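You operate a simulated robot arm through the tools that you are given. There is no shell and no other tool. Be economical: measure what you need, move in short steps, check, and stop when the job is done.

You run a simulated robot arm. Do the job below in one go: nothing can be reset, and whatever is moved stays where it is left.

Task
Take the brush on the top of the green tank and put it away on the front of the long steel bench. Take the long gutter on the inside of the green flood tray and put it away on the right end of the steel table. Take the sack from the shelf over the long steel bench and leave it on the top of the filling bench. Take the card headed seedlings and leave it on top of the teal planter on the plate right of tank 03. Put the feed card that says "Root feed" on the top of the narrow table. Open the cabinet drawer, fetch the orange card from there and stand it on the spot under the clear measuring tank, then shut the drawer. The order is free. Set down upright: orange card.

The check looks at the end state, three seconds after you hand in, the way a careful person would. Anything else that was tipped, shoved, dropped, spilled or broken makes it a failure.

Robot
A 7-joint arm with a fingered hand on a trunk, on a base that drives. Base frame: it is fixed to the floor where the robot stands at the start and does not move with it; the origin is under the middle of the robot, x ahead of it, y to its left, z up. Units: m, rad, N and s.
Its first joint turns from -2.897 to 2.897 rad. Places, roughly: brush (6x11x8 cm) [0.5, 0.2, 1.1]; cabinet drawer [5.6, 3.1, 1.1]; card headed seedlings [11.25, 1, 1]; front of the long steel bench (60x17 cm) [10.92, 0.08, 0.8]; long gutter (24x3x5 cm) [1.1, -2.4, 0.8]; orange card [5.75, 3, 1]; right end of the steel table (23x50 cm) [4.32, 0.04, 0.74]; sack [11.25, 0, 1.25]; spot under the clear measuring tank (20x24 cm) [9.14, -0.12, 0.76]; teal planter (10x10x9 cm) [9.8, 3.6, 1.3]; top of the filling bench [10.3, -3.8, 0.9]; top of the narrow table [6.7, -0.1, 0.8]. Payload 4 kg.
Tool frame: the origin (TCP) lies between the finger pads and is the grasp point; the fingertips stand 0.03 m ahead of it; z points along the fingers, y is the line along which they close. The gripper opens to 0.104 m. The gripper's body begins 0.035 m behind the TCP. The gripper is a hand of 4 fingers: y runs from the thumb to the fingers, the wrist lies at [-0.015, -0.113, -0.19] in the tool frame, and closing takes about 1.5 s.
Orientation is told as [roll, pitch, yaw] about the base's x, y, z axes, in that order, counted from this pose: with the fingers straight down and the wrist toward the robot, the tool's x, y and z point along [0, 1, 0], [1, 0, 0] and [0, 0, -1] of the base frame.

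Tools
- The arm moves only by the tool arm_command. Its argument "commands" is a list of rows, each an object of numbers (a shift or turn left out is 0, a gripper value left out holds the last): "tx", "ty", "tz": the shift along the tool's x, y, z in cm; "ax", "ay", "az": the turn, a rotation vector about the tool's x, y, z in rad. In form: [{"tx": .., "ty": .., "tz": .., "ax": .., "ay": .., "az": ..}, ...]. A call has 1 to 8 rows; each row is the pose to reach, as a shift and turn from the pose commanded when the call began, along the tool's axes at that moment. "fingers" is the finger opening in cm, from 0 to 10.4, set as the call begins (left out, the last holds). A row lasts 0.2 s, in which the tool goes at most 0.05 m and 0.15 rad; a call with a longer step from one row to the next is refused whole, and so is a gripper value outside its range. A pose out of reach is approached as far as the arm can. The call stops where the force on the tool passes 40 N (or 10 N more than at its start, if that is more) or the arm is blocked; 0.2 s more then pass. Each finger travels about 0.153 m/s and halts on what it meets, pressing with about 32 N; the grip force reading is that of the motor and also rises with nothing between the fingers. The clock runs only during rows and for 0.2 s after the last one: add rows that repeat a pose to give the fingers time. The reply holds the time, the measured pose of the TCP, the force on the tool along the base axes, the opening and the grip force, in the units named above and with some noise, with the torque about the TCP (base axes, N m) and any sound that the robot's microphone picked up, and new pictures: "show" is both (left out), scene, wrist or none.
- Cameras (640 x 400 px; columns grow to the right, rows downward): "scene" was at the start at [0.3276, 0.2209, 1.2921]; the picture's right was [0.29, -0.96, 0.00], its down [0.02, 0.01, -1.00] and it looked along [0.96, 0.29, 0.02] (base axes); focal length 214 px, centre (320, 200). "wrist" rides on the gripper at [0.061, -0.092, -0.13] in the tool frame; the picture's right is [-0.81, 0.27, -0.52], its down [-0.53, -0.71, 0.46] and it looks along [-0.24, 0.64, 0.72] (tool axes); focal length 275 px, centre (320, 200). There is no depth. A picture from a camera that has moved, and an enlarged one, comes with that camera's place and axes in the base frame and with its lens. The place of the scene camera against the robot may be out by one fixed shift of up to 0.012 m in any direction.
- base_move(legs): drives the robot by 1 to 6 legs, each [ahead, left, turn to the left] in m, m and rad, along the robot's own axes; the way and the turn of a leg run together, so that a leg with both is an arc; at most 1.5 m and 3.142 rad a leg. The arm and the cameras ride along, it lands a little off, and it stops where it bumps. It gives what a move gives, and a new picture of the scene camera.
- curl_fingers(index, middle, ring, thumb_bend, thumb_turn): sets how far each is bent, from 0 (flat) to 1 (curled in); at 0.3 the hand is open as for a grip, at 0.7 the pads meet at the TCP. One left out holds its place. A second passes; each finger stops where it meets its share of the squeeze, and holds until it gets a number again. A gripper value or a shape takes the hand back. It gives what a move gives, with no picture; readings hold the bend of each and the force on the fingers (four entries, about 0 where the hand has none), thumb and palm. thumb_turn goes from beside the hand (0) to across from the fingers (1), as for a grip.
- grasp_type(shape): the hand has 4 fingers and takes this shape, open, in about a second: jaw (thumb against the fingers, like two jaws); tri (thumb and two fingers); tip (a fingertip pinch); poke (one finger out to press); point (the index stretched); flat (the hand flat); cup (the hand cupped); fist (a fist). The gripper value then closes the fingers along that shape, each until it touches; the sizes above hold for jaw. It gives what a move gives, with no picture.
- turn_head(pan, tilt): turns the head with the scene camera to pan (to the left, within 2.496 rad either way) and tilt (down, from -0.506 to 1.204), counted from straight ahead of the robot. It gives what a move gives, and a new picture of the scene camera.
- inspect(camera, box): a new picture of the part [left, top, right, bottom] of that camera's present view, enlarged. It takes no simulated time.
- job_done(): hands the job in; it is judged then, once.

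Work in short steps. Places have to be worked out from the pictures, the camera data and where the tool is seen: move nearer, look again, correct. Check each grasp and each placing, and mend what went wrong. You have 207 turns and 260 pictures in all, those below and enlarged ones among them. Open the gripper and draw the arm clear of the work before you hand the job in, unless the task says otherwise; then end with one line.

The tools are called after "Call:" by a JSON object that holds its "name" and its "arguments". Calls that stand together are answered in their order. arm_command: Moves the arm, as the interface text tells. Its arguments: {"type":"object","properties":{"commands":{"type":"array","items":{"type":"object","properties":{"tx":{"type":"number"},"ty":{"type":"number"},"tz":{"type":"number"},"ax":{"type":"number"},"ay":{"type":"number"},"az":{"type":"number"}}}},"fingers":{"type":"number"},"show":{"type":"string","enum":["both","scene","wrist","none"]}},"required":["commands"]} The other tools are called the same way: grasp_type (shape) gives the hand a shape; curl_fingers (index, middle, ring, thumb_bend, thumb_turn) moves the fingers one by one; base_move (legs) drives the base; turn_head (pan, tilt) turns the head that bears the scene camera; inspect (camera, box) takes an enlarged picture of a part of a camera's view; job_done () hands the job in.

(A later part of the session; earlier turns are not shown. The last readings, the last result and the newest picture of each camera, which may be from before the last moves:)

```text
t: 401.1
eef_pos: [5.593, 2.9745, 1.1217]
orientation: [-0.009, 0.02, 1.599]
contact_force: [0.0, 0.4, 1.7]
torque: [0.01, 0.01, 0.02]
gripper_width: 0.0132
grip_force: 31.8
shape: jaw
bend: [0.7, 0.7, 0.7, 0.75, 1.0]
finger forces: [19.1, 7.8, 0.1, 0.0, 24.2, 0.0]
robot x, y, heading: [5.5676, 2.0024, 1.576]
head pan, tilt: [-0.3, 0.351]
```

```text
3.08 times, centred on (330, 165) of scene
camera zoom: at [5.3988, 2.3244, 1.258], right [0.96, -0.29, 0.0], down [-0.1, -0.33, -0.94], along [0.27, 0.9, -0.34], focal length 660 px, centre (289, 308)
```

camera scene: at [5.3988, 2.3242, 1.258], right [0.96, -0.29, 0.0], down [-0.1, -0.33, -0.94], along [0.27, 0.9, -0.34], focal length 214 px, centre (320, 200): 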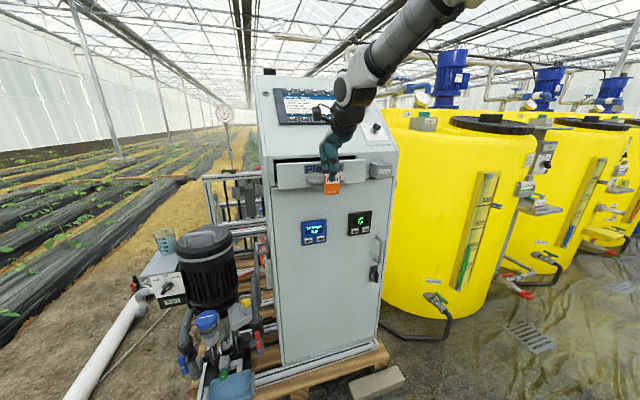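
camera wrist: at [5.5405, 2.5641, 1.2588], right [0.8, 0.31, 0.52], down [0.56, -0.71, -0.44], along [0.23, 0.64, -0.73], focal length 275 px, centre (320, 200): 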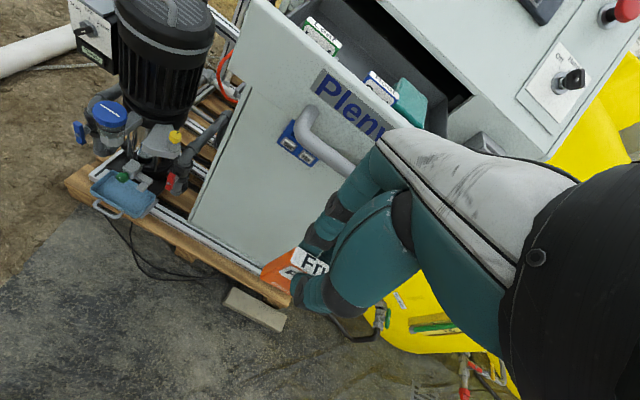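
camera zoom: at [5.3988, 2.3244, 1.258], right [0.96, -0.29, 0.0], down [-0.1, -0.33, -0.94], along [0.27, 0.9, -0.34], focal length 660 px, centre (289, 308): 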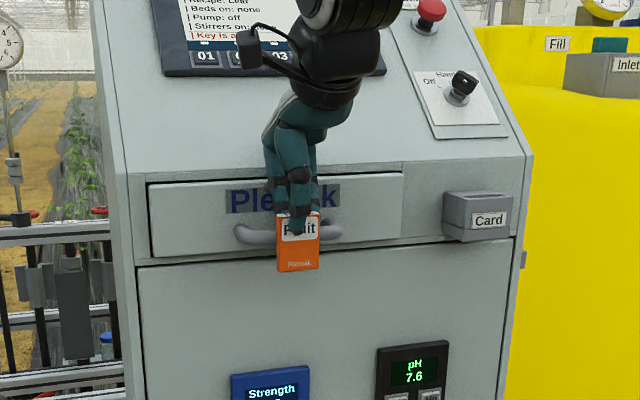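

It is almost shut. I push a little more until the force shows that it is home.

Call:
{"name": "arm_command", "arguments": {"commands": [{"ty": 0.7}, {"ty": 1.4}, {"ty": 2.1}, {"ty": 2.8}, {"ty": 3.5}], "show": "none"}}

Call:
{"name": "inspect", "arguments": {"camera": "scene", "box": [240, 100, 420, 230]}}

```text
t: 402.0
eef_pos: [5.5908, 2.993, 1.1205]
orientation: [-0.01, 0.026, 1.6]
contact_force: [1.3, -27.6, 8.2]
torque: [0.68, -0.07, -0.21]
gripper_width: 0.0144
grip_force: 32.1
shape: jaw
bend: [0.7, 0.7, 0.7, 0.74, 1.0]
finger forces: [12.0, 33.2, 0.0, 0.0, 28.2, 0.1]
robot x, y, heading: [5.5706, 1.9999, 1.577]
head pan, tilt: [-0.3, 0.351]
stopped in row 4: the force on the tool passed its limit at 47 N (the readings are from after the stop); the commanded pose is now the measured one
```

```text
3.08 times, centred on (330, 165) of scene
camera zoom: at [5.3989, 2.3223, 1.2583], right [0.96, -0.29, 0.0], down [-0.1, -0.33, -0.94], along [0.27, 0.9, -0.34], focal length 660 px, centre (289, 308)
```

zoom: 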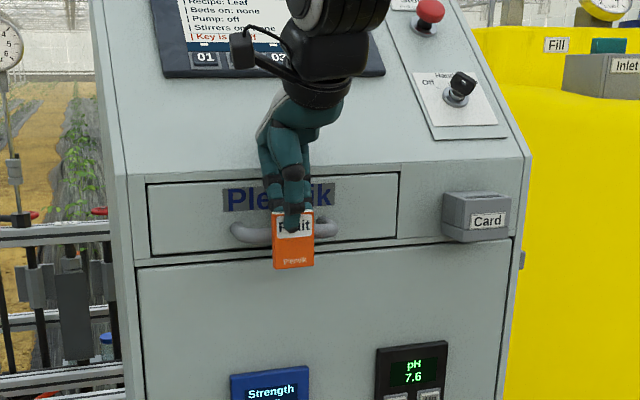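

The drawer is shut. I draw the hand back, then reverse straight along the gap (x ≈ 5.57) towards the aisle.

Call:
{"name": "arm_command", "arguments": {"commands": [{"ty": -3}, {"ty": -7}, {"ty": -11}, {"ty": -15}, {"ty": -19, "tz": -4}, {"ty": -22, "tz": -8}, {"ty": -25, "tz": -12}, {"ty": -28, "tz": -16}], "show": "none"}}

Call:
{"name": "base_move", "arguments": {"legs": [[-0.9, 0, 0]]}}

Call:
{"name": "turn_head", "arguments": {"pan": -2.3, "tilt": 0.4}}

```text
refused: row 5 steps farther than a row can; nothing moved
```

```text
t: 406.7
eef_pos: [5.6095, 2.1052, 1.1197]
orientation: [-0.01, 0.025, 1.575]
contact_force: [0.4, 0.1, -0.3]
torque: [0.0, -0.01, -0.01]
gripper_width: 0.0138
grip_force: 32.4
shape: jaw
bend: [0.7, 0.7, 0.7, 0.74, 1.0]
finger forces: [16.7, 7.5, 0.0, 0.0, 24.2, 0.0]
robot x, y, heading: [5.5636, 1.1115, 1.558]
head pan, tilt: [-0.3, 0.351]
camera scene: at [5.4013, 1.439, 1.2579], right [0.95, -0.31, 0.0], down [-0.11, -0.33, -0.94], along [0.29, 0.89, -0.34], focal length 214 px, centre (320, 200)
```

scene: 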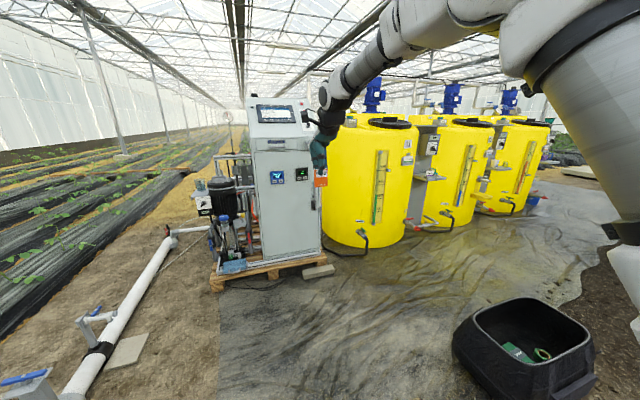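

```text
t: 408.6
eef_pos: [5.6096, 2.1043, 1.1194]
orientation: [-0.01, 0.027, 1.574]
contact_force: [-0.4, 0.2, -0.1]
torque: [0.0, 0.03, 0.02]
gripper_width: 0.0141
grip_force: 31.9
shape: jaw
bend: [0.7, 0.7, 0.7, 0.74, 1.0]
finger forces: [16.6, 7.5, 0.0, 0.0, 24.3, 0.0]
robot x, y, heading: [5.5672, 1.1117, 1.554]
head pan, tilt: [-2.3, 0.4]
camera scene: at [5.4402, 1.2876, 1.2534], right [-0.68, -0.73, 0.0], down [-0.29, 0.26, -0.92], along [0.68, -0.63, -0.39], focal length 214 px, centre (320, 200)
```

scene: 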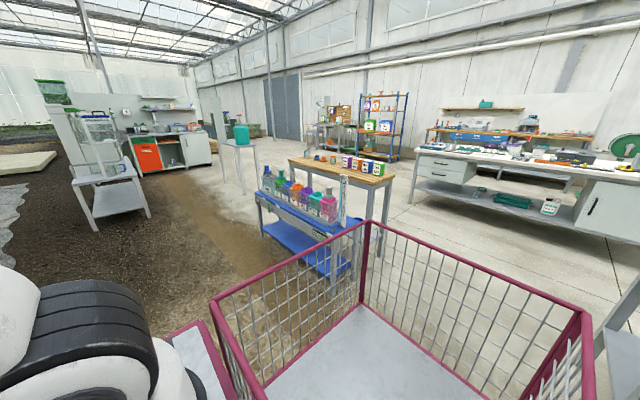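

The gap behind is clear. I check what the cards on the narrow table say.

Call:
{"name": "inspect", "arguments": {"camera": "scene", "box": [280, 140, 410, 210]}}

```text
4.92 times, centred on (345, 175) of scene
camera zoom: at [5.4402, 1.2876, 1.2534], right [-0.68, -0.73, 0.0], down [-0.29, 0.26, -0.92], along [0.68, -0.63, -0.39], focal length 1056 px, centre (197, 323)
```

zoom: 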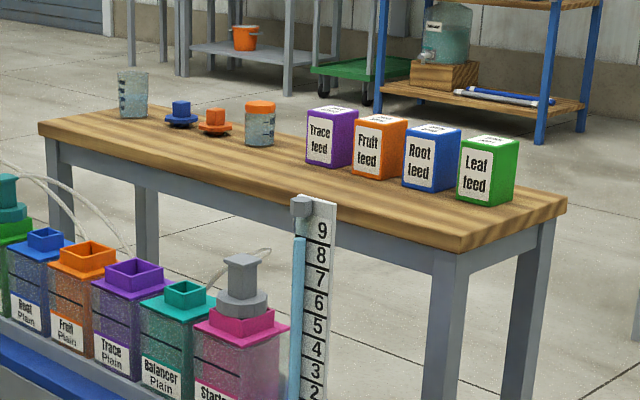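

The wooden table is the narrow table, and it holds four feed boxes, so the "feed card" may be a thin card like the one in my hand. I look at the orange card's text closely.

Call:
{"name": "turn_head", "arguments": {"pan": -0.3, "tilt": 0.2}}

Call:
{"name": "inspect", "arguments": {"camera": "scene", "box": [280, 110, 380, 210]}}

```text
t: 410.6
eef_pos: [5.6113, 2.1052, 1.1203]
orientation: [-0.011, 0.027, 1.574]
contact_force: [0.2, 0.0, -0.2]
torque: [-0.04, -0.01, 0.0]
gripper_width: 0.0138
grip_force: 32.3
shape: jaw
bend: [0.7, 0.7, 0.7, 0.74, 1.0]
finger forces: [16.6, 7.5, 0.1, 0.0, 24.1, 0.0]
robot x, y, heading: [5.5679, 1.1128, 1.554]
head pan, tilt: [-0.3, 0.201]
camera scene: at [5.4014, 1.4391, 1.2719], right [0.95, -0.31, 0.0], down [-0.06, -0.19, -0.98], along [0.31, 0.93, -0.2], focal length 214 px, centre (320, 200)
```

scene: 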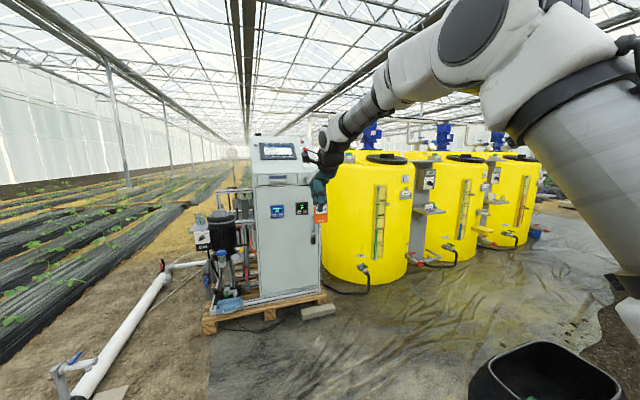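

```text
4.00 times, centred on (330, 160) of scene
camera zoom: at [5.4014, 1.4391, 1.2719], right [0.95, -0.31, 0.0], down [-0.06, -0.19, -0.98], along [0.31, 0.93, -0.2], focal length 858 px, centre (280, 360)
```

zoom: 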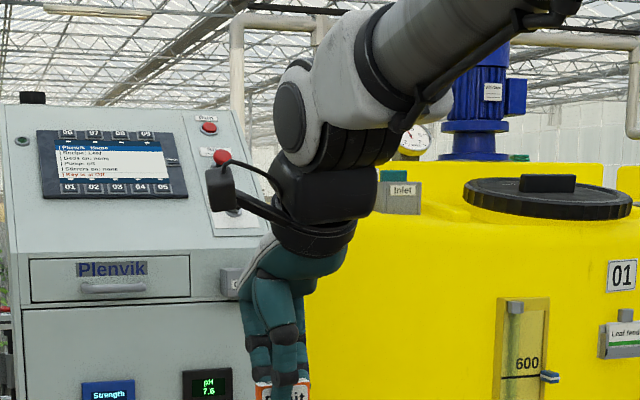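

There is a card holder on tank 01 reading "Leaf feed", so the feed cards hang on the tanks. I enlarge the tank holders.

Call:
{"name": "inspect", "arguments": {"camera": "scene", "box": [400, 150, 550, 270]}}

```text
3.33 times, centred on (475, 210) of scene
camera zoom: at [5.4014, 1.4391, 1.2719], right [0.95, -0.31, 0.0], down [-0.06, -0.19, -0.98], along [0.31, 0.93, -0.2], focal length 715 px, centre (-197, 167)
```

zoom: 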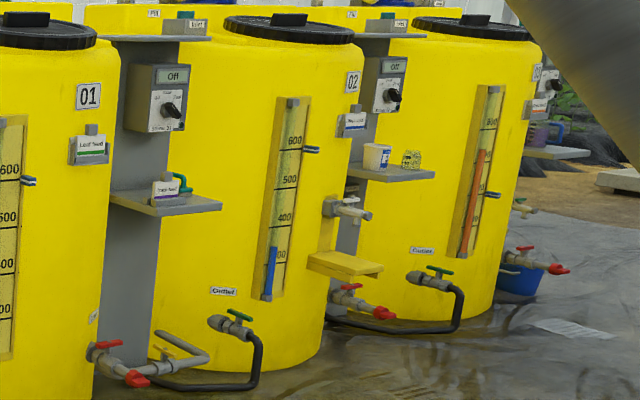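

The tank 02 card has a blue band. I enlarge it further to read it.

Call:
{"name": "inspect", "arguments": {"camera": "scene", "box": [470, 175, 500, 197]}}

```text
16.00 times, centred on (485, 186) of scene
camera zoom: at [5.4014, 1.4391, 1.2719], right [0.95, -0.31, 0.0], down [-0.06, -0.19, -0.98], along [0.31, 0.93, -0.2], focal length 3432 px, centre (-2320, 424)
```

zoom: 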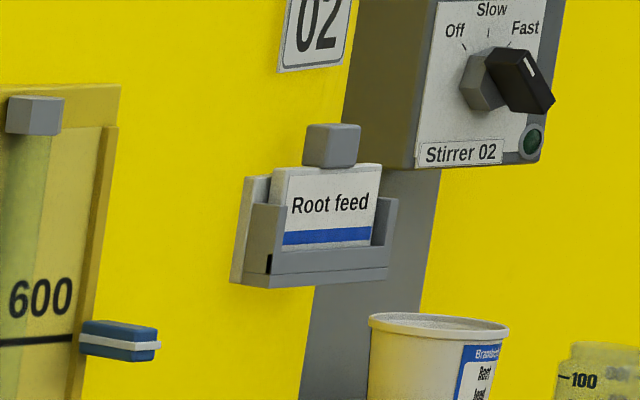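

The "Root feed" card is in tank 02's holder; I'll fetch it later. Now I retract the arm and reverse into the aisle with the orange card, then strafe to the measuring tank.

Call:
{"name": "arm_command", "arguments": {"commands": [{"ty": -4.5, "tz": -1.5}, {"ty": -9, "tz": -3}, {"ty": -13.5, "tz": -5}, {"ty": -18, "tz": -7}, {"ty": -22.5, "tz": -9}, {"ty": -27, "tz": -11}, {"ty": -31.5, "tz": -13}, {"ty": -36, "tz": -15}], "show": "none"}}

Call:
{"name": "base_move", "arguments": {"legs": [[0, -0.08, 0.016], [-1.0, 0, 0], [-0.98, 0, 0]]}}

```text
t: 412.4
eef_pos: [5.611, 1.7462, 1.2811]
orientation: [-0.012, 0.028, 1.573]
contact_force: [0.5, 0.9, -0.3]
torque: [-0.03, 0.0, -0.05]
gripper_width: 0.0139
grip_force: 31.6
shape: jaw
bend: [0.7, 0.7, 0.7, 0.74, 1.0]
finger forces: [16.5, 7.5, 0.1, 0.0, 23.9, 0.0]
robot x, y, heading: [5.5661, 1.111, 1.551]
head pan, tilt: [-0.3, 0.201]
```

```text
t: 423.0
eef_pos: [5.6748, -0.2533, 1.2828]
orientation: [-0.009, 0.025, 1.596]
contact_force: [-0.7, 0.5, -0.8]
torque: [0.0, -0.01, 0.0]
gripper_width: 0.014
grip_force: 31.9
shape: jaw
bend: [0.7, 0.7, 0.7, 0.74, 1.0]
finger forces: [16.6, 7.5, 0.0, 0.1, 24.0, 0.0]
robot x, y, heading: [5.6423, -0.8898, 1.581]
head pan, tilt: [-0.3, 0.201]
camera scene: at [5.4728, -0.5661, 1.2719], right [0.96, -0.29, 0.0], down [-0.06, -0.19, -0.98], along [0.29, 0.94, -0.2], focal length 214 px, centre (320, 200)
```

scene: 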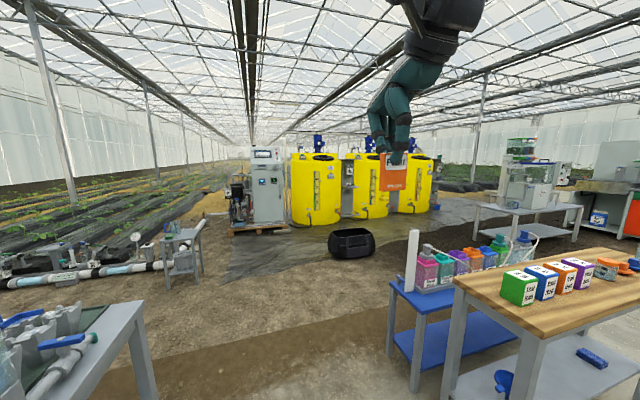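

The aisle is clear. I strafe right along it towards x ≈ 8.35.

Call:
{"name": "base_move", "arguments": {"legs": [[0, -1.35, -0.01], [0, -1.35, 0]]}}

```text
t: 436.1
eef_pos: [8.3928, -0.2719, 1.2827]
orientation: [-0.011, 0.027, 1.563]
contact_force: [0.6, 0.1, -0.4]
torque: [0.01, 0.01, -0.01]
gripper_width: 0.0142
grip_force: 32.0
shape: jaw
bend: [0.7, 0.7, 0.7, 0.74, 1.0]
finger forces: [16.5, 7.5, 0.0, 0.1, 24.0, 0.0]
robot x, y, heading: [8.3384, -0.908, 1.543]
head pan, tilt: [-0.3, 0.201]
camera scene: at [8.1783, -0.5775, 1.2719], right [0.95, -0.32, 0.0], down [-0.06, -0.19, -0.98], along [0.32, 0.93, -0.2], focal length 214 px, centre (320, 200)
```

scene: 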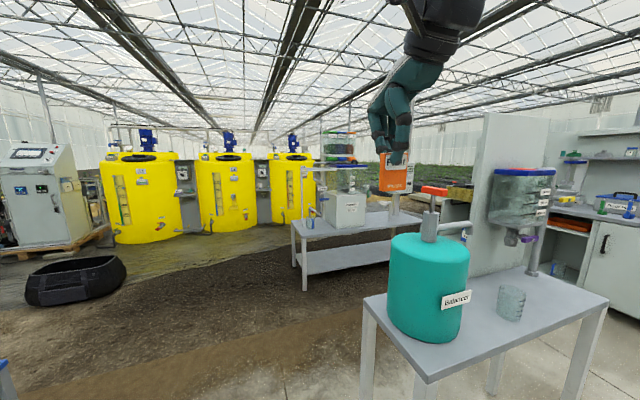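

I see the measuring-tank table: a teal pot at left, a beaker, and the clear tank on a panel at the right. I back off a bit and move right to view the spot head-on.

Call:
{"name": "base_move", "arguments": {"legs": [[-0.3, 0, 0.03], [0, -0.8, 0]]}}

Call:
{"name": "turn_head", "arguments": {"pan": -0.1, "tilt": 0.35}}

```text
t: 441.9
eef_pos: [9.1663, -0.5823, 1.282]
orientation: [-0.01, 0.028, 1.571]
contact_force: [0.8, -1.3, -0.7]
torque: [0.0, -0.04, -0.03]
gripper_width: 0.0141
grip_force: 32.1
shape: jaw
bend: [0.7, 0.7, 0.7, 0.74, 1.0]
finger forces: [16.5, 7.4, 0.0, 0.0, 24.0, 0.0]
robot x, y, heading: [9.1205, -1.2152, 1.553]
head pan, tilt: [-0.3, 0.201]
camera scene: at [8.9546, -0.8894, 1.2719], right [0.95, -0.32, 0.0], down [-0.06, -0.19, -0.98], along [0.31, 0.93, -0.2], focal length 214 px, centre (320, 200)
```

scene: 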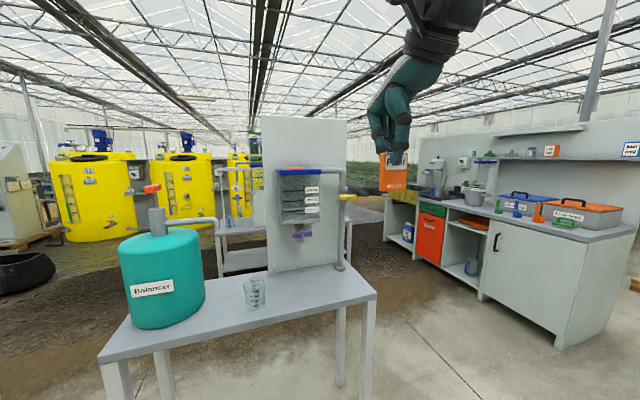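

```text
t: 442.7
eef_pos: [9.1667, -0.5823, 1.2823]
orientation: [-0.011, 0.025, 1.573]
contact_force: [-0.6, 1.1, -0.1]
torque: [0.0, 0.01, -0.04]
gripper_width: 0.0141
grip_force: 32.1
shape: jaw
bend: [0.7, 0.7, 0.7, 0.74, 1.0]
finger forces: [16.5, 7.5, 0.0, 0.1, 24.0, 0.0]
robot x, y, heading: [9.119, -1.218, 1.549]
head pan, tilt: [-0.099, 0.351]
camera scene: at [8.9364, -0.8854, 1.258], right [0.99, -0.12, 0.0], down [-0.04, -0.34, -0.94], along [0.11, 0.93, -0.34], focal length 214 px, centre (320, 200)
```

scene: 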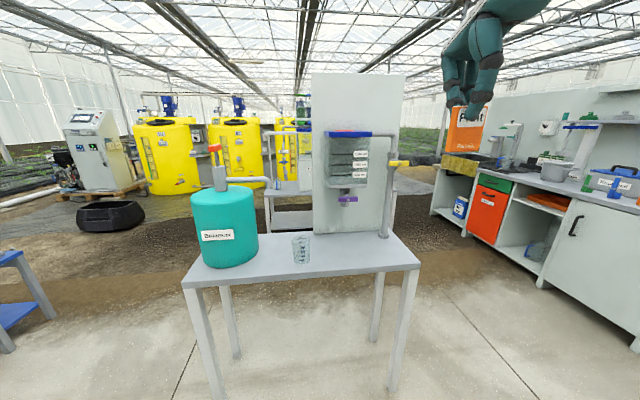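

The spot is clear: the panel is at y ≈ −0.02, the table front at −0.28, the tank bottom at z ≈ 1.03, and the beaker well to the left. I lower the hand here first, then drive in under the tank height.

Call:
{"name": "arm_command", "arguments": {"commands": [{"tz": 4, "tx": 0.5}, {"tz": 8, "tx": 1}, {"tz": 12, "tx": 2}, {"tz": 16, "tx": 3}, {"tz": 20.5, "tx": 3.2}, {"tz": 25, "tx": 3.2}, {"tz": 29.5, "tx": 3.2}, {"tz": 33, "tx": 3.2}], "show": "none"}}

Call:
{"name": "base_move", "arguments": {"legs": [[0.3, 0, 0.01]]}}

```text
t: 444.7
eef_pos: [9.0062, -0.6204, 0.9682]
orientation: [-0.009, 0.019, 1.914]
contact_force: [0.1, 0.1, -1.3]
torque: [0.0, 0.0, 0.04]
gripper_width: 0.014
grip_force: 32.1
shape: jaw
bend: [0.7, 0.7, 0.7, 0.74, 1.0]
finger forces: [16.2, 7.5, 0.0, 0.0, 23.6, 0.0]
out of reach, approached as far as the arm can: row 7, 8
robot x, y, heading: [9.1169, -1.2172, 1.55]
head pan, tilt: [-0.099, 0.351]
stopped in row 8: the arm was blocked; the commanded pose is now the measured one
```

```text
t: 446.7
eef_pos: [9.0129, -0.3177, 0.9673]
orientation: [-0.009, 0.017, 1.914]
contact_force: [0.1, -0.4, 0.1]
torque: [0.01, 0.01, 0.02]
gripper_width: 0.0139
grip_force: 32.6
shape: jaw
bend: [0.7, 0.7, 0.7, 0.74, 1.0]
finger forces: [16.1, 7.5, 0.0, 0.1, 23.7, 0.1]
robot x, y, heading: [9.1255, -0.9211, 1.544]
head pan, tilt: [-0.099, 0.351]
camera scene: at [8.9425, -0.5844, 1.2579], right [0.99, -0.12, 0.0], down [-0.04, -0.34, -0.94], along [0.11, 0.93, -0.34], focal length 214 px, centre (320, 200)
```

scene: 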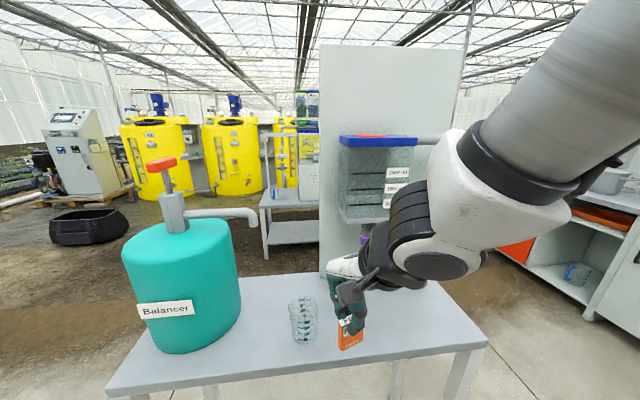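

The arm hit its close-in limit and twisted a little. From here I straighten it and move right and forward to (9.14, −0.22), clear of the beaker.

Call:
{"name": "arm_command", "arguments": {"commands": [{"tx": -3.5, "ty": 1.2, "az": 0.08}, {"tx": -7, "ty": 2.4, "az": 0.16}, {"tx": -10.5, "ty": 3.6, "az": 0.24}, {"tx": -14, "ty": 4.7, "az": 0.32}, {"tx": -15.3, "ty": 5.1, "az": 0.344}, {"tx": -15.3, "ty": 5.1, "az": 0.344}], "show": "scene"}}

```text
t: 448.1
eef_pos: [9.1411, -0.2204, 0.9666]
orientation: [-0.014, 0.013, 1.568]
contact_force: [-0.3, -0.3, -1.3]
torque: [0.03, -0.02, 0.0]
gripper_width: 0.0138
grip_force: 32.0
shape: jaw
bend: [0.7, 0.7, 0.7, 0.74, 1.0]
finger forces: [16.2, 7.4, 0.0, 0.1, 23.7, 0.1]
robot x, y, heading: [9.1216, -0.9145, 1.548]
head pan, tilt: [-0.099, 0.351]
camera scene: at [8.9425, -0.5844, 1.2579], right [0.99, -0.12, 0.0], down [-0.04, -0.34, -0.94], along [0.11, 0.93, -0.34], focal length 214 px, centre (320, 200)
```

scene: 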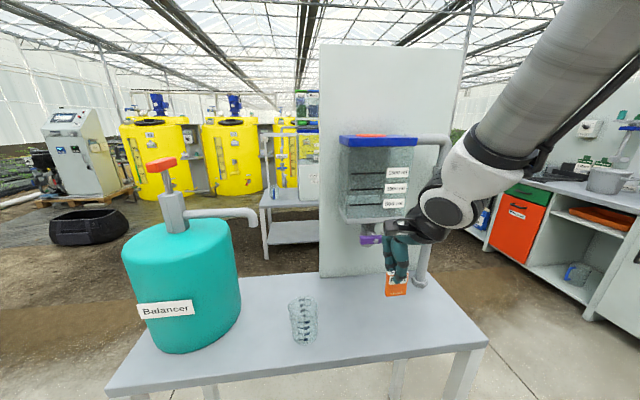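

The hand is aligned in front of the tank valve. I move 1.5 cm forward and lower 12 cm.

Call:
{"name": "arm_command", "arguments": {"commands": [{"ty": 1.5, "tz": 3}, {"ty": 1.5, "tz": 6}, {"ty": 1.5, "tz": 9}, {"ty": 1.5, "tz": 11}, {"ty": 1.5, "tz": 12}, {"ty": 1.5, "tz": 12}], "show": "none"}}

Call:
{"name": "inspect", "arguments": {"camera": "scene", "box": [290, 180, 490, 340]}}

```text
t: 449.5
eef_pos: [9.141, -0.2057, 0.8478]
orientation: [-0.016, 0.014, 1.572]
contact_force: [-0.1, 0.3, -0.2]
torque: [0.03, -0.01, -0.03]
gripper_width: 0.0139
grip_force: 31.8
shape: jaw
bend: [0.7, 0.7, 0.7, 0.75, 1.0]
finger forces: [16.1, 7.4, 0.0, 0.0, 23.6, 0.0]
robot x, y, heading: [9.1264, -0.9139, 1.553]
head pan, tilt: [-0.099, 0.351]
```

```text
2.50 times, centred on (390, 260) of scene
camera zoom: at [8.9425, -0.5844, 1.2579], right [0.99, -0.12, 0.0], down [-0.04, -0.34, -0.94], along [0.11, 0.93, -0.34], focal length 536 px, centre (145, 50)
```

zoom: 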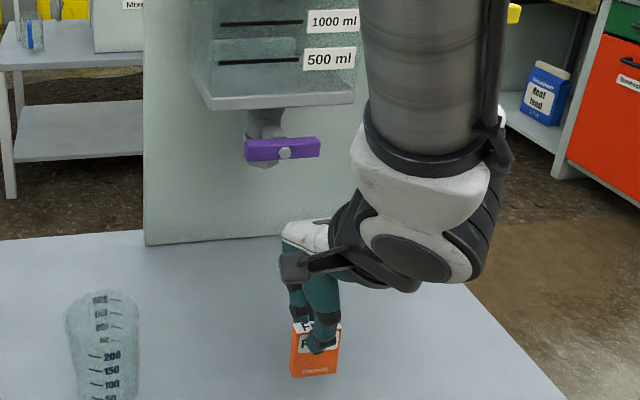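

The card is just above the table. I move 2 cm deeper into the spot, then lower gently to contact.

Call:
{"name": "arm_command", "arguments": {"commands": [{"ty": 1}, {"ty": 2}, {"ty": 2, "tz": 0.4}, {"ty": 2, "tz": 0.8}, {"ty": 2, "tz": 1.2}, {"ty": 2, "tz": 1.6}, {"ty": 2, "tz": 2.0}, {"ty": 2, "tz": 2.4}], "show": "none"}}

```text
t: 451.4
eef_pos: [9.1425, -0.1818, 0.8267]
orientation: [-0.009, 0.005, 1.568]
contact_force: [0.9, -4.3, 26.5]
torque: [-0.53, 0.05, 0.03]
gripper_width: 0.0153
grip_force: 32.3
shape: jaw
bend: [0.7, 0.7, 0.7, 0.75, 1.0]
finger forces: [17.9, 7.6, 0.0, 0.1, 30.2, 0.0]
robot x, y, heading: [9.1242, -0.9177, 1.55]
head pan, tilt: [-0.099, 0.351]
stopped in row 8: the force on the tool passed its limit at 43 N (the readings are from after the stop); the commanded pose is now the measured one
```

Contact is made. I ease up slightly, open to 7 cm and check.

Call:
{"name": "arm_command", "arguments": {"commands": [{"tz": -0.15}, {"tz": -0.15}], "show": "none"}}

Call:
{"name": "arm_command", "arguments": {"commands": [{"tz": 0}, {"tz": 0}, {"tz": 0}, {"tz": 0}, {"tz": 0}], "fingers": 7, "show": "none"}}

Call:
{"name": "inspect", "arguments": {"camera": "scene", "box": [290, 180, 490, 340]}}

```text
t: 451.9
eef_pos: [9.1427, -0.1835, 0.8278]
orientation: [-0.01, 0.007, 1.566]
contact_force: [2.7, -1.8, 16.6]
torque: [-0.29, 0.0, -0.03]
gripper_width: 0.0148
grip_force: 31.9
shape: jaw
bend: [0.7, 0.7, 0.7, 0.75, 1.0]
finger forces: [18.3, 7.6, 0.0, 0.1, 27.5, 0.0]
robot x, y, heading: [9.1241, -0.9181, 1.547]
head pan, tilt: [-0.099, 0.351]
```

```text
t: 453.1
eef_pos: [9.1436, -0.1839, 0.8277]
orientation: [-0.009, 0.008, 1.565]
contact_force: [1.1, 0.7, -0.5]
torque: [-0.02, 0.03, 0.04]
gripper_width: 0.07
grip_force: 0.0
shape: jaw
bend: [0.28, 0.38, 0.35, 0.6, 1.0]
finger forces: [0.0, 0.0, 0.1, 0.1, 0.1, 0.0]
robot x, y, heading: [9.1221, -0.9174, 1.548]
head pan, tilt: [-0.099, 0.351]
```

```text
2.50 times, centred on (390, 260) of scene
camera zoom: at [8.9426, -0.5843, 1.2579], right [0.99, -0.12, 0.0], down [-0.04, -0.34, -0.94], along [0.11, 0.93, -0.34], focal length 536 px, centre (145, 50)
```

zoom: 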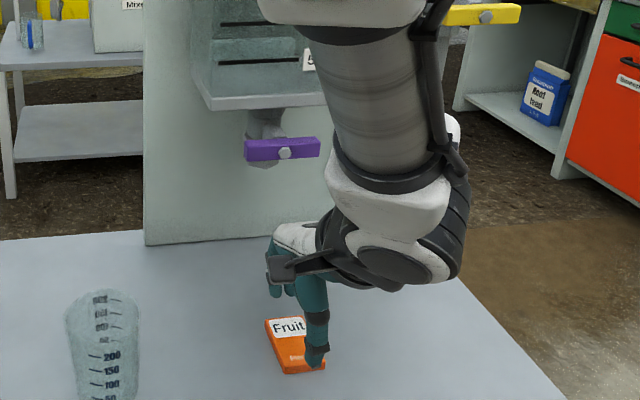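

The card tipped over backwards and now lies on its back on the spot. I lift the hand out, draw it back, and look at it.

Call:
{"name": "arm_command", "arguments": {"commands": [{"tz": -2.5}, {"tz": -5}, {"tz": -7, "ty": -3}, {"tz": -9, "ty": -7}, {"tz": -12, "ty": -10}, {"tz": -15, "ty": -12}, {"tz": -15, "ty": -12}], "fingers": 8}}

```text
t: 454.8
eef_pos: [9.1333, -0.2757, 0.9934]
orientation: [-0.011, 0.01, 1.566]
contact_force: [0.3, -0.8, 0.7]
torque: [-0.04, -0.02, 0.02]
gripper_width: 0.0797
grip_force: 0.1
shape: jaw
bend: [0.27, 0.35, 0.32, 0.53, 0.99]
finger forces: [0.0, 0.1, 0.0, 0.0, 0.1, 0.1]
out of reach, approached as far as the arm can: row 4, 5, 6, 7
robot x, y, heading: [9.1239, -0.9156, 1.553]
head pan, tilt: [-0.099, 0.351]
camera scene: at [8.943, -0.5841, 1.2579], right [0.99, -0.12, 0.0], down [-0.04, -0.34, -0.94], along [0.11, 0.93, -0.34], focal length 214 px, centre (320, 200)
camera wrist: at [9.0694, -0.3669, 1.1234], right [0.81, 0.28, 0.52], down [0.53, -0.72, -0.44], along [0.26, 0.64, -0.73], focal length 275 px, centre (320, 200)
```

scene: 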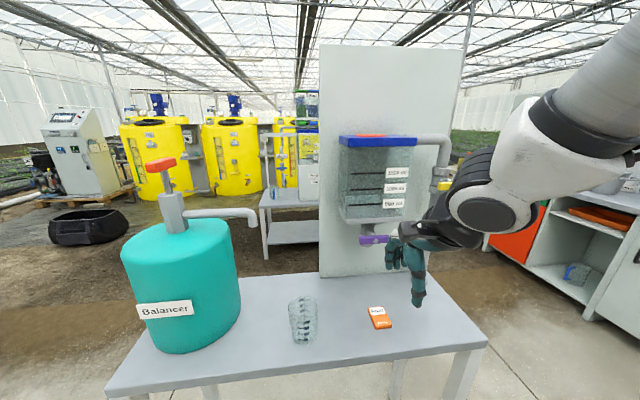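
wrist: 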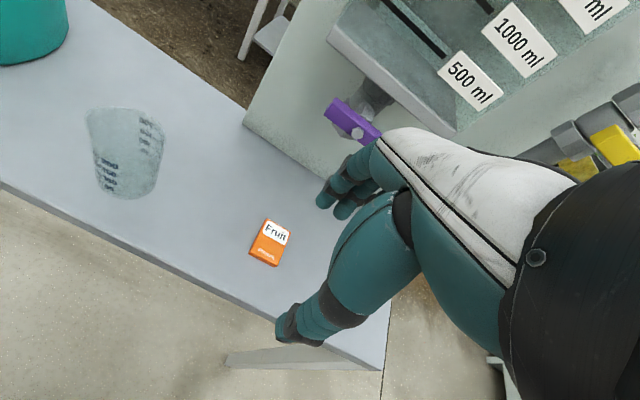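

The card lies with its top towards +y, centred at (9.146, −0.18). I plan to grip it across its width, near the top, with the hand turned sideways, and then roll it upright. I test the hand yaw here first.

Call:
{"name": "arm_command", "arguments": {"commands": [{"az": 0.15}, {"az": 0.3}, {"az": 0.45}, {"az": 0.6}, {"az": 0.75}, {"az": 0.9}, {"az": 1.05}, {"az": 1.2}], "show": "none"}}

```text
t: 456.3
eef_pos: [9.1246, -0.2798, 0.9956]
orientation: [0.053, 0.171, 0.581]
contact_force: [0.1, -0.7, -0.2]
torque: [-0.03, -0.01, 0.01]
gripper_width: 0.0797
grip_force: 0.1
shape: jaw
bend: [0.27, 0.35, 0.32, 0.53, 0.99]
finger forces: [0.1, 0.0, 0.0, 0.0, 0.0, 0.0]
robot x, y, heading: [9.1248, -0.9161, 1.547]
head pan, tilt: [-0.099, 0.351]
stopped in row 7: the arm was blocked; the commanded pose is now the measured one
```

The yaw is blocked at about −0.97 relative to the robot. If I stand further left with heading ≈ 0.75, the needed hand angle is easy. I level the hand, lift it, and reposition the base.

Call:
{"name": "arm_command", "arguments": {"commands": [{"tz": -3, "ty": -1, "ax": -0.08, "ay": -0.02}, {"tz": -6, "ty": -2, "ax": -0.171, "ay": -0.05}, {"tz": -10, "ty": -2, "ax": -0.171, "ay": -0.05}, {"tz": -14, "ty": -2, "ax": -0.171, "ay": -0.05}], "show": "none"}}

Call:
{"name": "base_move", "arguments": {"legs": [[-0.25, 0, 0], [0, 0.52, 0], [0, 0, -0.8]]}}

```text
t: 457.1
eef_pos: [9.1259, -0.2856, 1.0685]
orientation: [0.03, 0.126, 0.568]
contact_force: [0.6, -0.3, 0.2]
torque: [0.0, 0.02, -0.04]
gripper_width: 0.0796
grip_force: 0.0
shape: jaw
bend: [0.27, 0.35, 0.32, 0.53, 0.99]
finger forces: [0.0, 0.0, 0.0, 0.0, 0.0, 0.0]
robot x, y, heading: [9.1216, -0.9166, 1.549]
head pan, tilt: [-0.099, 0.351]
stopped in row 3: the arm was blocked; the commanded pose is now the measured one
```

```text
t: 463.6
eef_pos: [9.0524, -0.7192, 1.0678]
orientation: [0.027, 0.124, -0.237]
contact_force: [0.0, 0.3, -0.3]
torque: [0.03, 0.01, -0.03]
gripper_width: 0.0796
grip_force: 0.0
shape: jaw
bend: [0.27, 0.35, 0.32, 0.53, 0.99]
finger forces: [0.1, 0.0, 0.0, 0.0, 0.0, 0.1]
robot x, y, heading: [8.5943, -1.155, 0.744]
head pan, tilt: [-0.099, 0.351]
camera scene: at [8.7131, -0.7941, 1.2579], right [0.6, -0.8, 0.0], down [-0.27, -0.21, -0.94], along [0.75, 0.56, -0.34], focal length 214 px, centre (320, 200)
```

scene: 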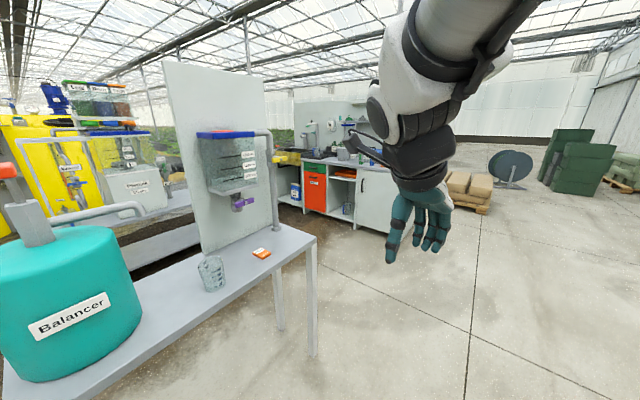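

The card is visible near the table front. I move in alongside, then level the hand to world yaw 0 and tilt it towards the tank, so that the wrist stays clear of the tank.

Call:
{"name": "base_move", "arguments": {"legs": [[0.186, 0.2, 0]]}}

Call:
{"name": "arm_command", "arguments": {"commands": [{"tz": -2, "ax": -0.06, "ay": -0.01, "az": -0.06}, {"tz": -4, "ax": -0.124, "ay": -0.027, "az": -0.12}, {"tz": -4, "ax": -0.124, "ay": -0.027, "az": -0.237}, {"tz": -4, "ax": -0.124, "ay": -0.027, "az": -0.237}], "show": "none"}}

Call:
{"name": "arm_command", "arguments": {"commands": [{"ay": 0.15}, {"ay": 0.3}, {"ay": 0.45}, {"ay": 0.6}, {"ay": 0.6}], "show": "none"}}

```text
t: 465.6
eef_pos: [9.0522, -0.448, 1.0685]
orientation: [0.026, 0.124, -0.244]
contact_force: [-0.1, 0.8, 0.0]
torque: [-0.02, 0.02, -0.02]
gripper_width: 0.0798
grip_force: 0.1
shape: jaw
bend: [0.27, 0.35, 0.32, 0.53, 0.99]
finger forces: [0.1, 0.0, 0.1, 0.0, 0.1, 0.1]
robot x, y, heading: [8.5926, -0.8863, 0.74]
head pan, tilt: [-0.099, 0.351]
camera scene: at [8.7133, -0.5211, 1.2579], right [0.6, -0.8, 0.0], down [-0.28, -0.21, -0.94], along [0.75, 0.56, -0.34], focal length 214 px, centre (320, 200)
```

scene: 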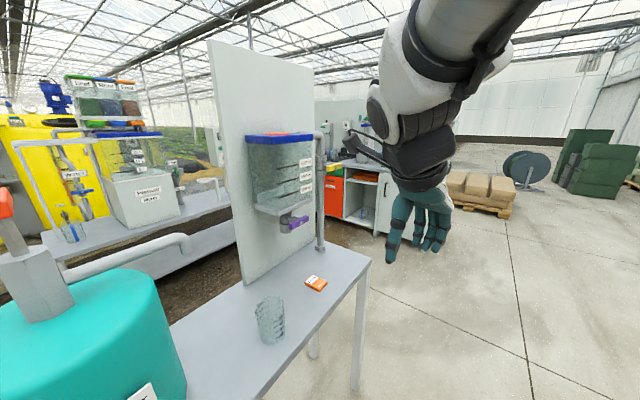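

```text
t: 466.6
eef_pos: [9.0573, -0.4511, 1.1083]
orientation: [0.015, -0.004, -0.008]
contact_force: [0.0, -0.7, 0.9]
torque: [-0.01, 0.01, 0.04]
gripper_width: 0.0797
grip_force: 0.0
shape: jaw
bend: [0.27, 0.35, 0.32, 0.53, 0.99]
finger forces: [0.0, 0.1, 0.1, 0.1, 0.0, 0.1]
robot x, y, heading: [8.5938, -0.8784, 0.736]
head pan, tilt: [-0.099, 0.351]
```

```text
t: 467.8
eef_pos: [9.0574, -0.4487, 1.1107]
orientation: [0.614, -0.004, -0.011]
contact_force: [0.5, -0.7, -0.4]
torque: [-0.01, -0.02, 0.02]
gripper_width: 0.0798
grip_force: 0.0
shape: jaw
bend: [0.27, 0.35, 0.32, 0.53, 0.99]
finger forces: [0.1, 0.0, 0.0, 0.0, 0.0, 0.1]
out of reach, approached as far as the arm can: row 4, 5
robot x, y, heading: [8.5926, -0.8845, 0.739]
head pan, tilt: [-0.099, 0.351]
```

The card is confirmed at (9.15, −0.18). With this tilt I will press lightly on it with closed fingertips and drag it about 6 cm towards the front, away from the tank. First I approach above it.

Call:
{"name": "arm_command", "arguments": {"commands": [{"tx": 1, "ty": 1.2, "tz": 4}, {"tx": 2, "ty": 2.4, "tz": 8}, {"tx": 3, "ty": 3.6, "tz": 12}, {"tx": 4, "ty": 4.8, "tz": 16}, {"tx": 5, "ty": 6, "tz": 20}, {"tx": 6, "ty": 7.2, "tz": 24}, {"tx": 7, "ty": 8.4, "tz": 28}, {"tx": 8.2, "ty": 9.3, "tz": 31.5}], "fingers": 0, "show": "wrist"}}

```text
t: 469.6
eef_pos: [9.1528, -0.2018, 0.9023]
orientation: [0.615, -0.004, -0.01]
contact_force: [-0.2, 0.4, -0.1]
torque: [0.03, 0.02, 0.0]
gripper_width: 0.0
grip_force: 32.1
shape: jaw
bend: [0.7, 0.7, 0.7, 0.47, 1.0]
finger forces: [0.0, 0.1, 0.1, 0.0, 0.1, 0.0]
robot x, y, heading: [8.5934, -0.8762, 0.739]
head pan, tilt: [-0.099, 0.351]
camera wrist: at [9.0596, -0.2266, 1.0432], right [0.27, -0.96, -0.04], down [-0.71, -0.17, -0.68], along [0.65, 0.21, -0.73], focal length 275 px, centre (320, 200)
```

wrist: 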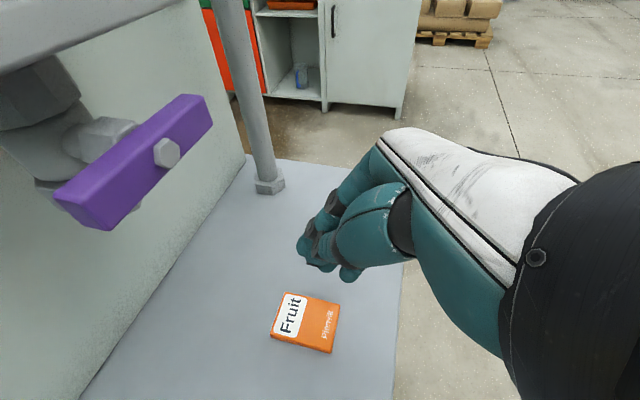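

The valve is well clear of the hand. I press down on the card until contact.

Call:
{"name": "arm_command", "arguments": {"commands": [{"tx": -2.6, "tz": 3.7}, {"tx": -4.6, "tz": 6.5}, {"tx": -5.2, "tz": 7.35}, {"tx": -5.5, "tz": 7.8}, {"tx": -5.8, "tz": 8.2}, {"tx": -6.1, "tz": 8.6}, {"tx": -6.4, "tz": 9.0}, {"tx": -6.7, "tz": 9.4}], "show": "none"}}

```text
t: 470.9
eef_pos: [9.1577, -0.1977, 0.805]
orientation: [0.63, -0.012, -0.011]
contact_force: [-0.5, -1.1, 13.2]
torque: [-0.02, 0.09, 0.02]
gripper_width: 0.0001
grip_force: 31.9
shape: jaw
bend: [0.7, 0.7, 0.7, 0.47, 1.0]
finger forces: [0.1, 0.1, 3.4, 0.0, 0.0, 0.1]
robot x, y, heading: [8.5927, -0.8824, 0.739]
head pan, tilt: [-0.099, 0.351]
stopped in row 6: the force on the tool passed its limit at 46 N (the readings are from after the stop); the commanded pose is now the measured one
```

I am pressing with about 13 N. I drag 6 cm towards the table front.

Call:
{"name": "arm_command", "arguments": {"commands": [{"tx": -1.0, "tz": -0.65}, {"tx": -2.0, "tz": -1.35}, {"tx": -3.0, "tz": -2.1}, {"tx": -4.0, "tz": -2.8}, {"tx": -4.9, "tz": -3.5}], "show": "scene"}}

```text
t: 472.1
eef_pos: [9.156, -0.2595, 0.8016]
orientation: [0.625, -0.009, -0.012]
contact_force: [1.0, -0.5, 0.4]
torque: [0.0, 0.0, 0.0]
gripper_width: 0.0
grip_force: 32.1
shape: jaw
bend: [0.7, 0.7, 0.7, 0.47, 1.0]
finger forces: [0.1, 0.1, 0.0, 0.0, 0.0, 0.0]
robot x, y, heading: [8.5928, -0.8807, 0.738]
head pan, tilt: [-0.099, 0.351]
camera scene: at [8.7134, -0.5211, 1.2579], right [0.6, -0.8, 0.0], down [-0.28, -0.21, -0.94], along [0.75, 0.56, -0.34], focal length 214 px, centre (320, 200)
```

scene: 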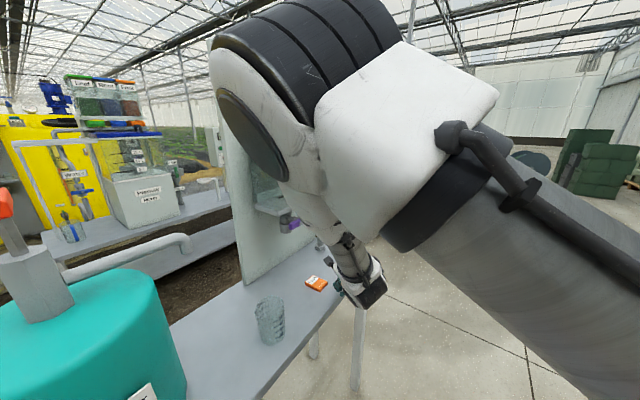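

The fingertips slid over the card without moving it. Instead I hook the tips behind its top edge: I lift, reach 13 cm forward, and lower behind it.

Call:
{"name": "arm_command", "arguments": {"commands": [{"ty": -0.5, "tx": 2.6, "tz": -3.6}, {"ty": -1, "tx": 5.2, "tz": -2.8}, {"ty": -1, "tx": 8.3, "tz": -0.7}, {"ty": -1, "tx": 11.2, "tz": 1.3}, {"ty": -1, "tx": 14.0, "tz": 3.3}, {"ty": -1, "tx": 12.5, "tz": 5.35}, {"ty": -1, "tx": 11.4, "tz": 7.0}, {"ty": -1, "tx": 11.0, "tz": 7.5}], "show": "wrist"}}

```text
t: 473.9
eef_pos: [9.1485, -0.1264, 0.8053]
orientation: [0.622, -0.007, -0.01]
contact_force: [-0.8, -0.8, 0.5]
torque: [0.04, 0.02, 0.01]
gripper_width: 0.0001
grip_force: 31.6
shape: jaw
bend: [0.7, 0.7, 0.7, 0.47, 1.0]
finger forces: [0.0, 0.1, 0.0, 0.1, 0.0, 0.0]
robot x, y, heading: [8.5964, -0.8819, 0.738]
head pan, tilt: [-0.099, 0.351]
camera wrist: at [9.0538, -0.1527, 0.9464], right [0.26, -0.96, -0.05], down [-0.71, -0.16, -0.69], along [0.65, 0.22, -0.72], focal length 275 px, centre (320, 200)
```

wrist: 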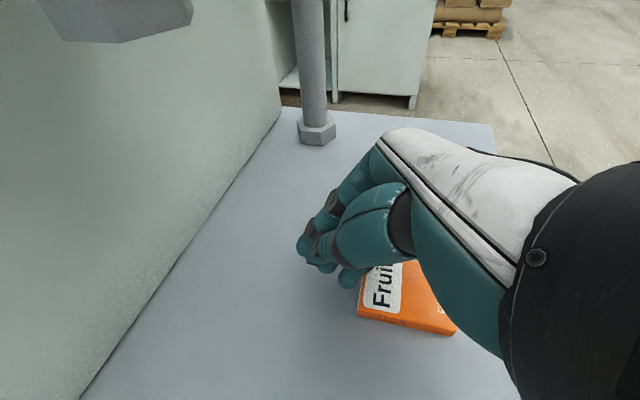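

The tips are just at the card's top edge. I go slightly further and down, then pull 7 cm towards the front.

Call:
{"name": "arm_command", "arguments": {"commands": [{"tx": 0.5, "tz": 0.4}, {"tx": 0.1, "tz": 1.0}, {"tx": -1.4, "tz": -0.1}, {"tx": -3.0, "tz": -1.3}, {"tx": -4.6, "tz": -2.4}, {"tx": -6.2, "tz": -3.6}], "show": "wrist"}}

```text
t: 475.3
eef_pos: [9.147, -0.198, 0.7985]
orientation: [0.625, -0.009, -0.01]
contact_force: [0.6, -0.3, -0.6]
torque: [-0.01, -0.02, 0.01]
gripper_width: 0.0
grip_force: 32.3
shape: jaw
bend: [0.7, 0.7, 0.7, 0.47, 1.0]
finger forces: [0.0, 0.1, 0.1, 0.0, 0.1, 0.0]
robot x, y, heading: [8.5945, -0.8841, 0.74]
head pan, tilt: [-0.099, 0.351]
camera wrist: at [9.0532, -0.2245, 0.9395], right [0.27, -0.96, -0.05], down [-0.71, -0.16, -0.69], along [0.65, 0.22, -0.72], focal length 275 px, centre (320, 200)
```

wrist: 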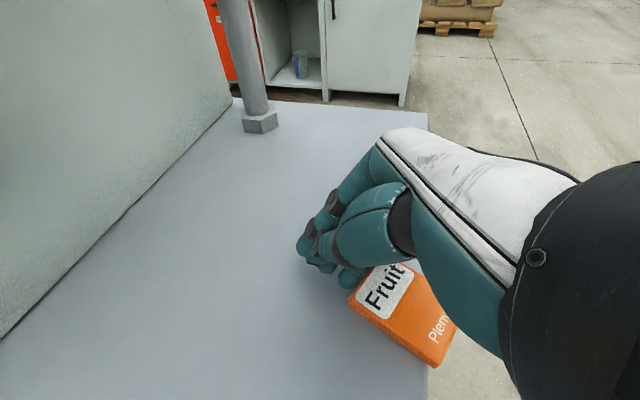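

The card is pulled clear of the tank, now centred at about (9.13, −0.25) and turned about 34°. I raise the hand, set the tilt back to 0, and open wide.

Call:
{"name": "arm_command", "arguments": {"commands": [{"tx": 0.7, "ty": -0.3, "tz": -4.4}, {"tx": 1.4, "ty": -0.6, "tz": -8.8}, {"tx": 2.1, "ty": -1, "tz": -13.2, "ay": -0.05}, {"tx": 2.1, "ty": -1, "tz": -13.2, "ay": -0.2}, {"tx": 2.1, "ty": -1, "tz": -13.2, "ay": -0.35}, {"tx": 2.1, "ty": -1, "tz": -13.2, "ay": -0.5}, {"tx": 2.1, "ty": -1, "tz": -13.2, "ay": -0.625}, {"tx": 2.1, "ty": -1, "tz": -13.2, "ay": -0.625}], "fingers": 10.4, "show": "wrist"}}

```text
t: 477.3
eef_pos: [9.1925, -0.2925, 0.9189]
orientation: [0.003, -0.008, -0.127]
contact_force: [-0.2, 1.0, 0.9]
torque: [0.0, -0.01, 0.03]
gripper_width: 0.1039
grip_force: 0.1
shape: jaw
bend: [0.3, 0.3, 0.3, 0.3, 0.98]
finger forces: [0.0, 0.1, 0.1, 0.1, 0.0, 0.0]
robot x, y, heading: [8.5942, -0.8797, 0.74]
head pan, tilt: [-0.099, 0.351]
stopped in row 8: the arm was blocked; the commanded pose is now the measured one
camera wrist: at [9.1076, -0.2203, 1.0495], right [0.17, -0.84, 0.52], down [-0.77, -0.44, -0.46], along [0.61, -0.32, -0.72], focal length 275 px, centre (320, 200)
```

wrist: 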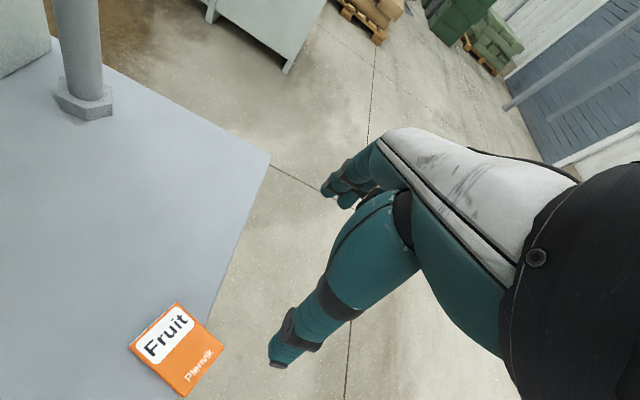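

The arm is near its limit but the hand is almost aligned with the card. I try moving it directly above the card's upper half, (9.138, −0.237), and down a little.

Call:
{"name": "arm_command", "arguments": {"commands": [{"tx": 1.2, "ty": -1.5}, {"tx": 2.4, "ty": -3}, {"tx": 3.6, "ty": -4.6, "tz": 1}, {"tx": 4.8, "ty": -6.1, "tz": 3}, {"tx": 4.8, "ty": -6.1, "tz": 6}, {"tx": 4.8, "ty": -6.1, "tz": 6}], "show": "wrist"}}

```text
t: 478.7
eef_pos: [9.1436, -0.241, 0.8567]
orientation: [-0.004, -0.011, -0.136]
contact_force: [-0.3, 0.0, 0.3]
torque: [0.04, 0.0, 0.0]
gripper_width: 0.1036
grip_force: 0.1
shape: jaw
bend: [0.3, 0.3, 0.3, 0.3, 0.98]
finger forces: [0.0, 0.0, 0.0, 0.0, 0.0, 0.1]
robot x, y, heading: [8.5924, -0.8806, 0.745]
head pan, tilt: [-0.099, 0.351]
camera wrist: at [9.0587, -0.167, 0.9856], right [0.16, -0.84, 0.52], down [-0.77, -0.43, -0.46], along [0.61, -0.33, -0.72], focal length 275 px, centre (320, 200)
```

wrist: 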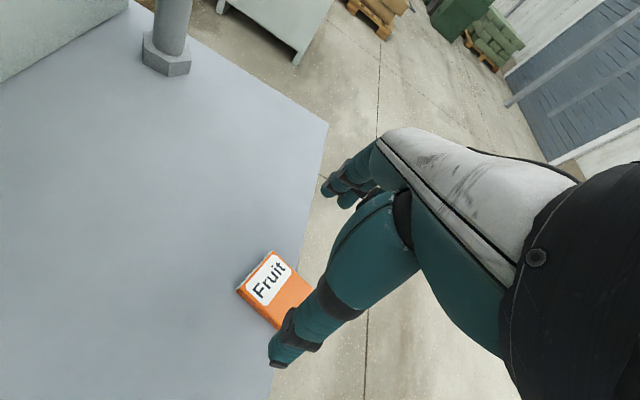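

The TCP projects onto the card's upper half. I lower to the table in small steps, then close.

Call:
{"name": "arm_command", "arguments": {"commands": [{"tz": 3}, {"tz": 5}, {"tz": 5.7}, {"tz": 6.1}, {"tz": 6.4}], "show": "none"}}

Call:
{"name": "arm_command", "arguments": {"commands": [{"tz": 0}, {"tz": 0}, {"tz": 0}, {"tz": 0}, {"tz": 0}, {"tz": 0}, {"tz": 0}, {"tz": 0}], "fingers": 0, "show": "wrist"}}

```text
t: 479.9
eef_pos: [9.1365, -0.2342, 0.7925]
orientation: [0.001, -0.01, -0.12]
contact_force: [0.2, -0.8, -0.4]
torque: [0.03, 0.02, 0.02]
gripper_width: 0.1041
grip_force: 0.0
shape: jaw
bend: [0.3, 0.3, 0.3, 0.3, 0.98]
finger forces: [0.0, 0.0, 0.0, 0.1, 0.0, 0.1]
robot x, y, heading: [8.5896, -0.8831, 0.737]
head pan, tilt: [-0.099, 0.351]
```

```text
t: 481.7
eef_pos: [9.1364, -0.2364, 0.793]
orientation: [-0.002, -0.011, -0.12]
contact_force: [0.1, -0.7, 0.4]
torque: [-0.03, -0.04, 0.0]
gripper_width: 0.0388
grip_force: 31.6
shape: jaw
bend: [0.74, 0.52, 0.54, 0.73, 1.0]
finger forces: [16.2, 8.9, 3.7, 0.0, 28.6, 0.1]
robot x, y, heading: [8.5944, -0.8848, 0.741]
head pan, tilt: [-0.099, 0.351]
camera wrist: at [9.0507, -0.1639, 0.9229], right [0.17, -0.84, 0.52], down [-0.77, -0.44, -0.46], along [0.62, -0.32, -0.72], focal length 275 px, centre (320, 200)
```

wrist: 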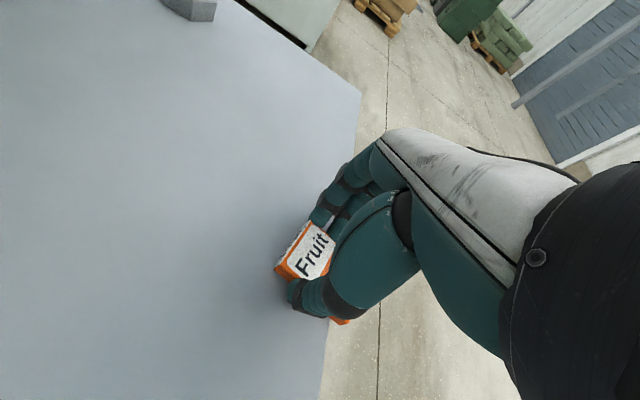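

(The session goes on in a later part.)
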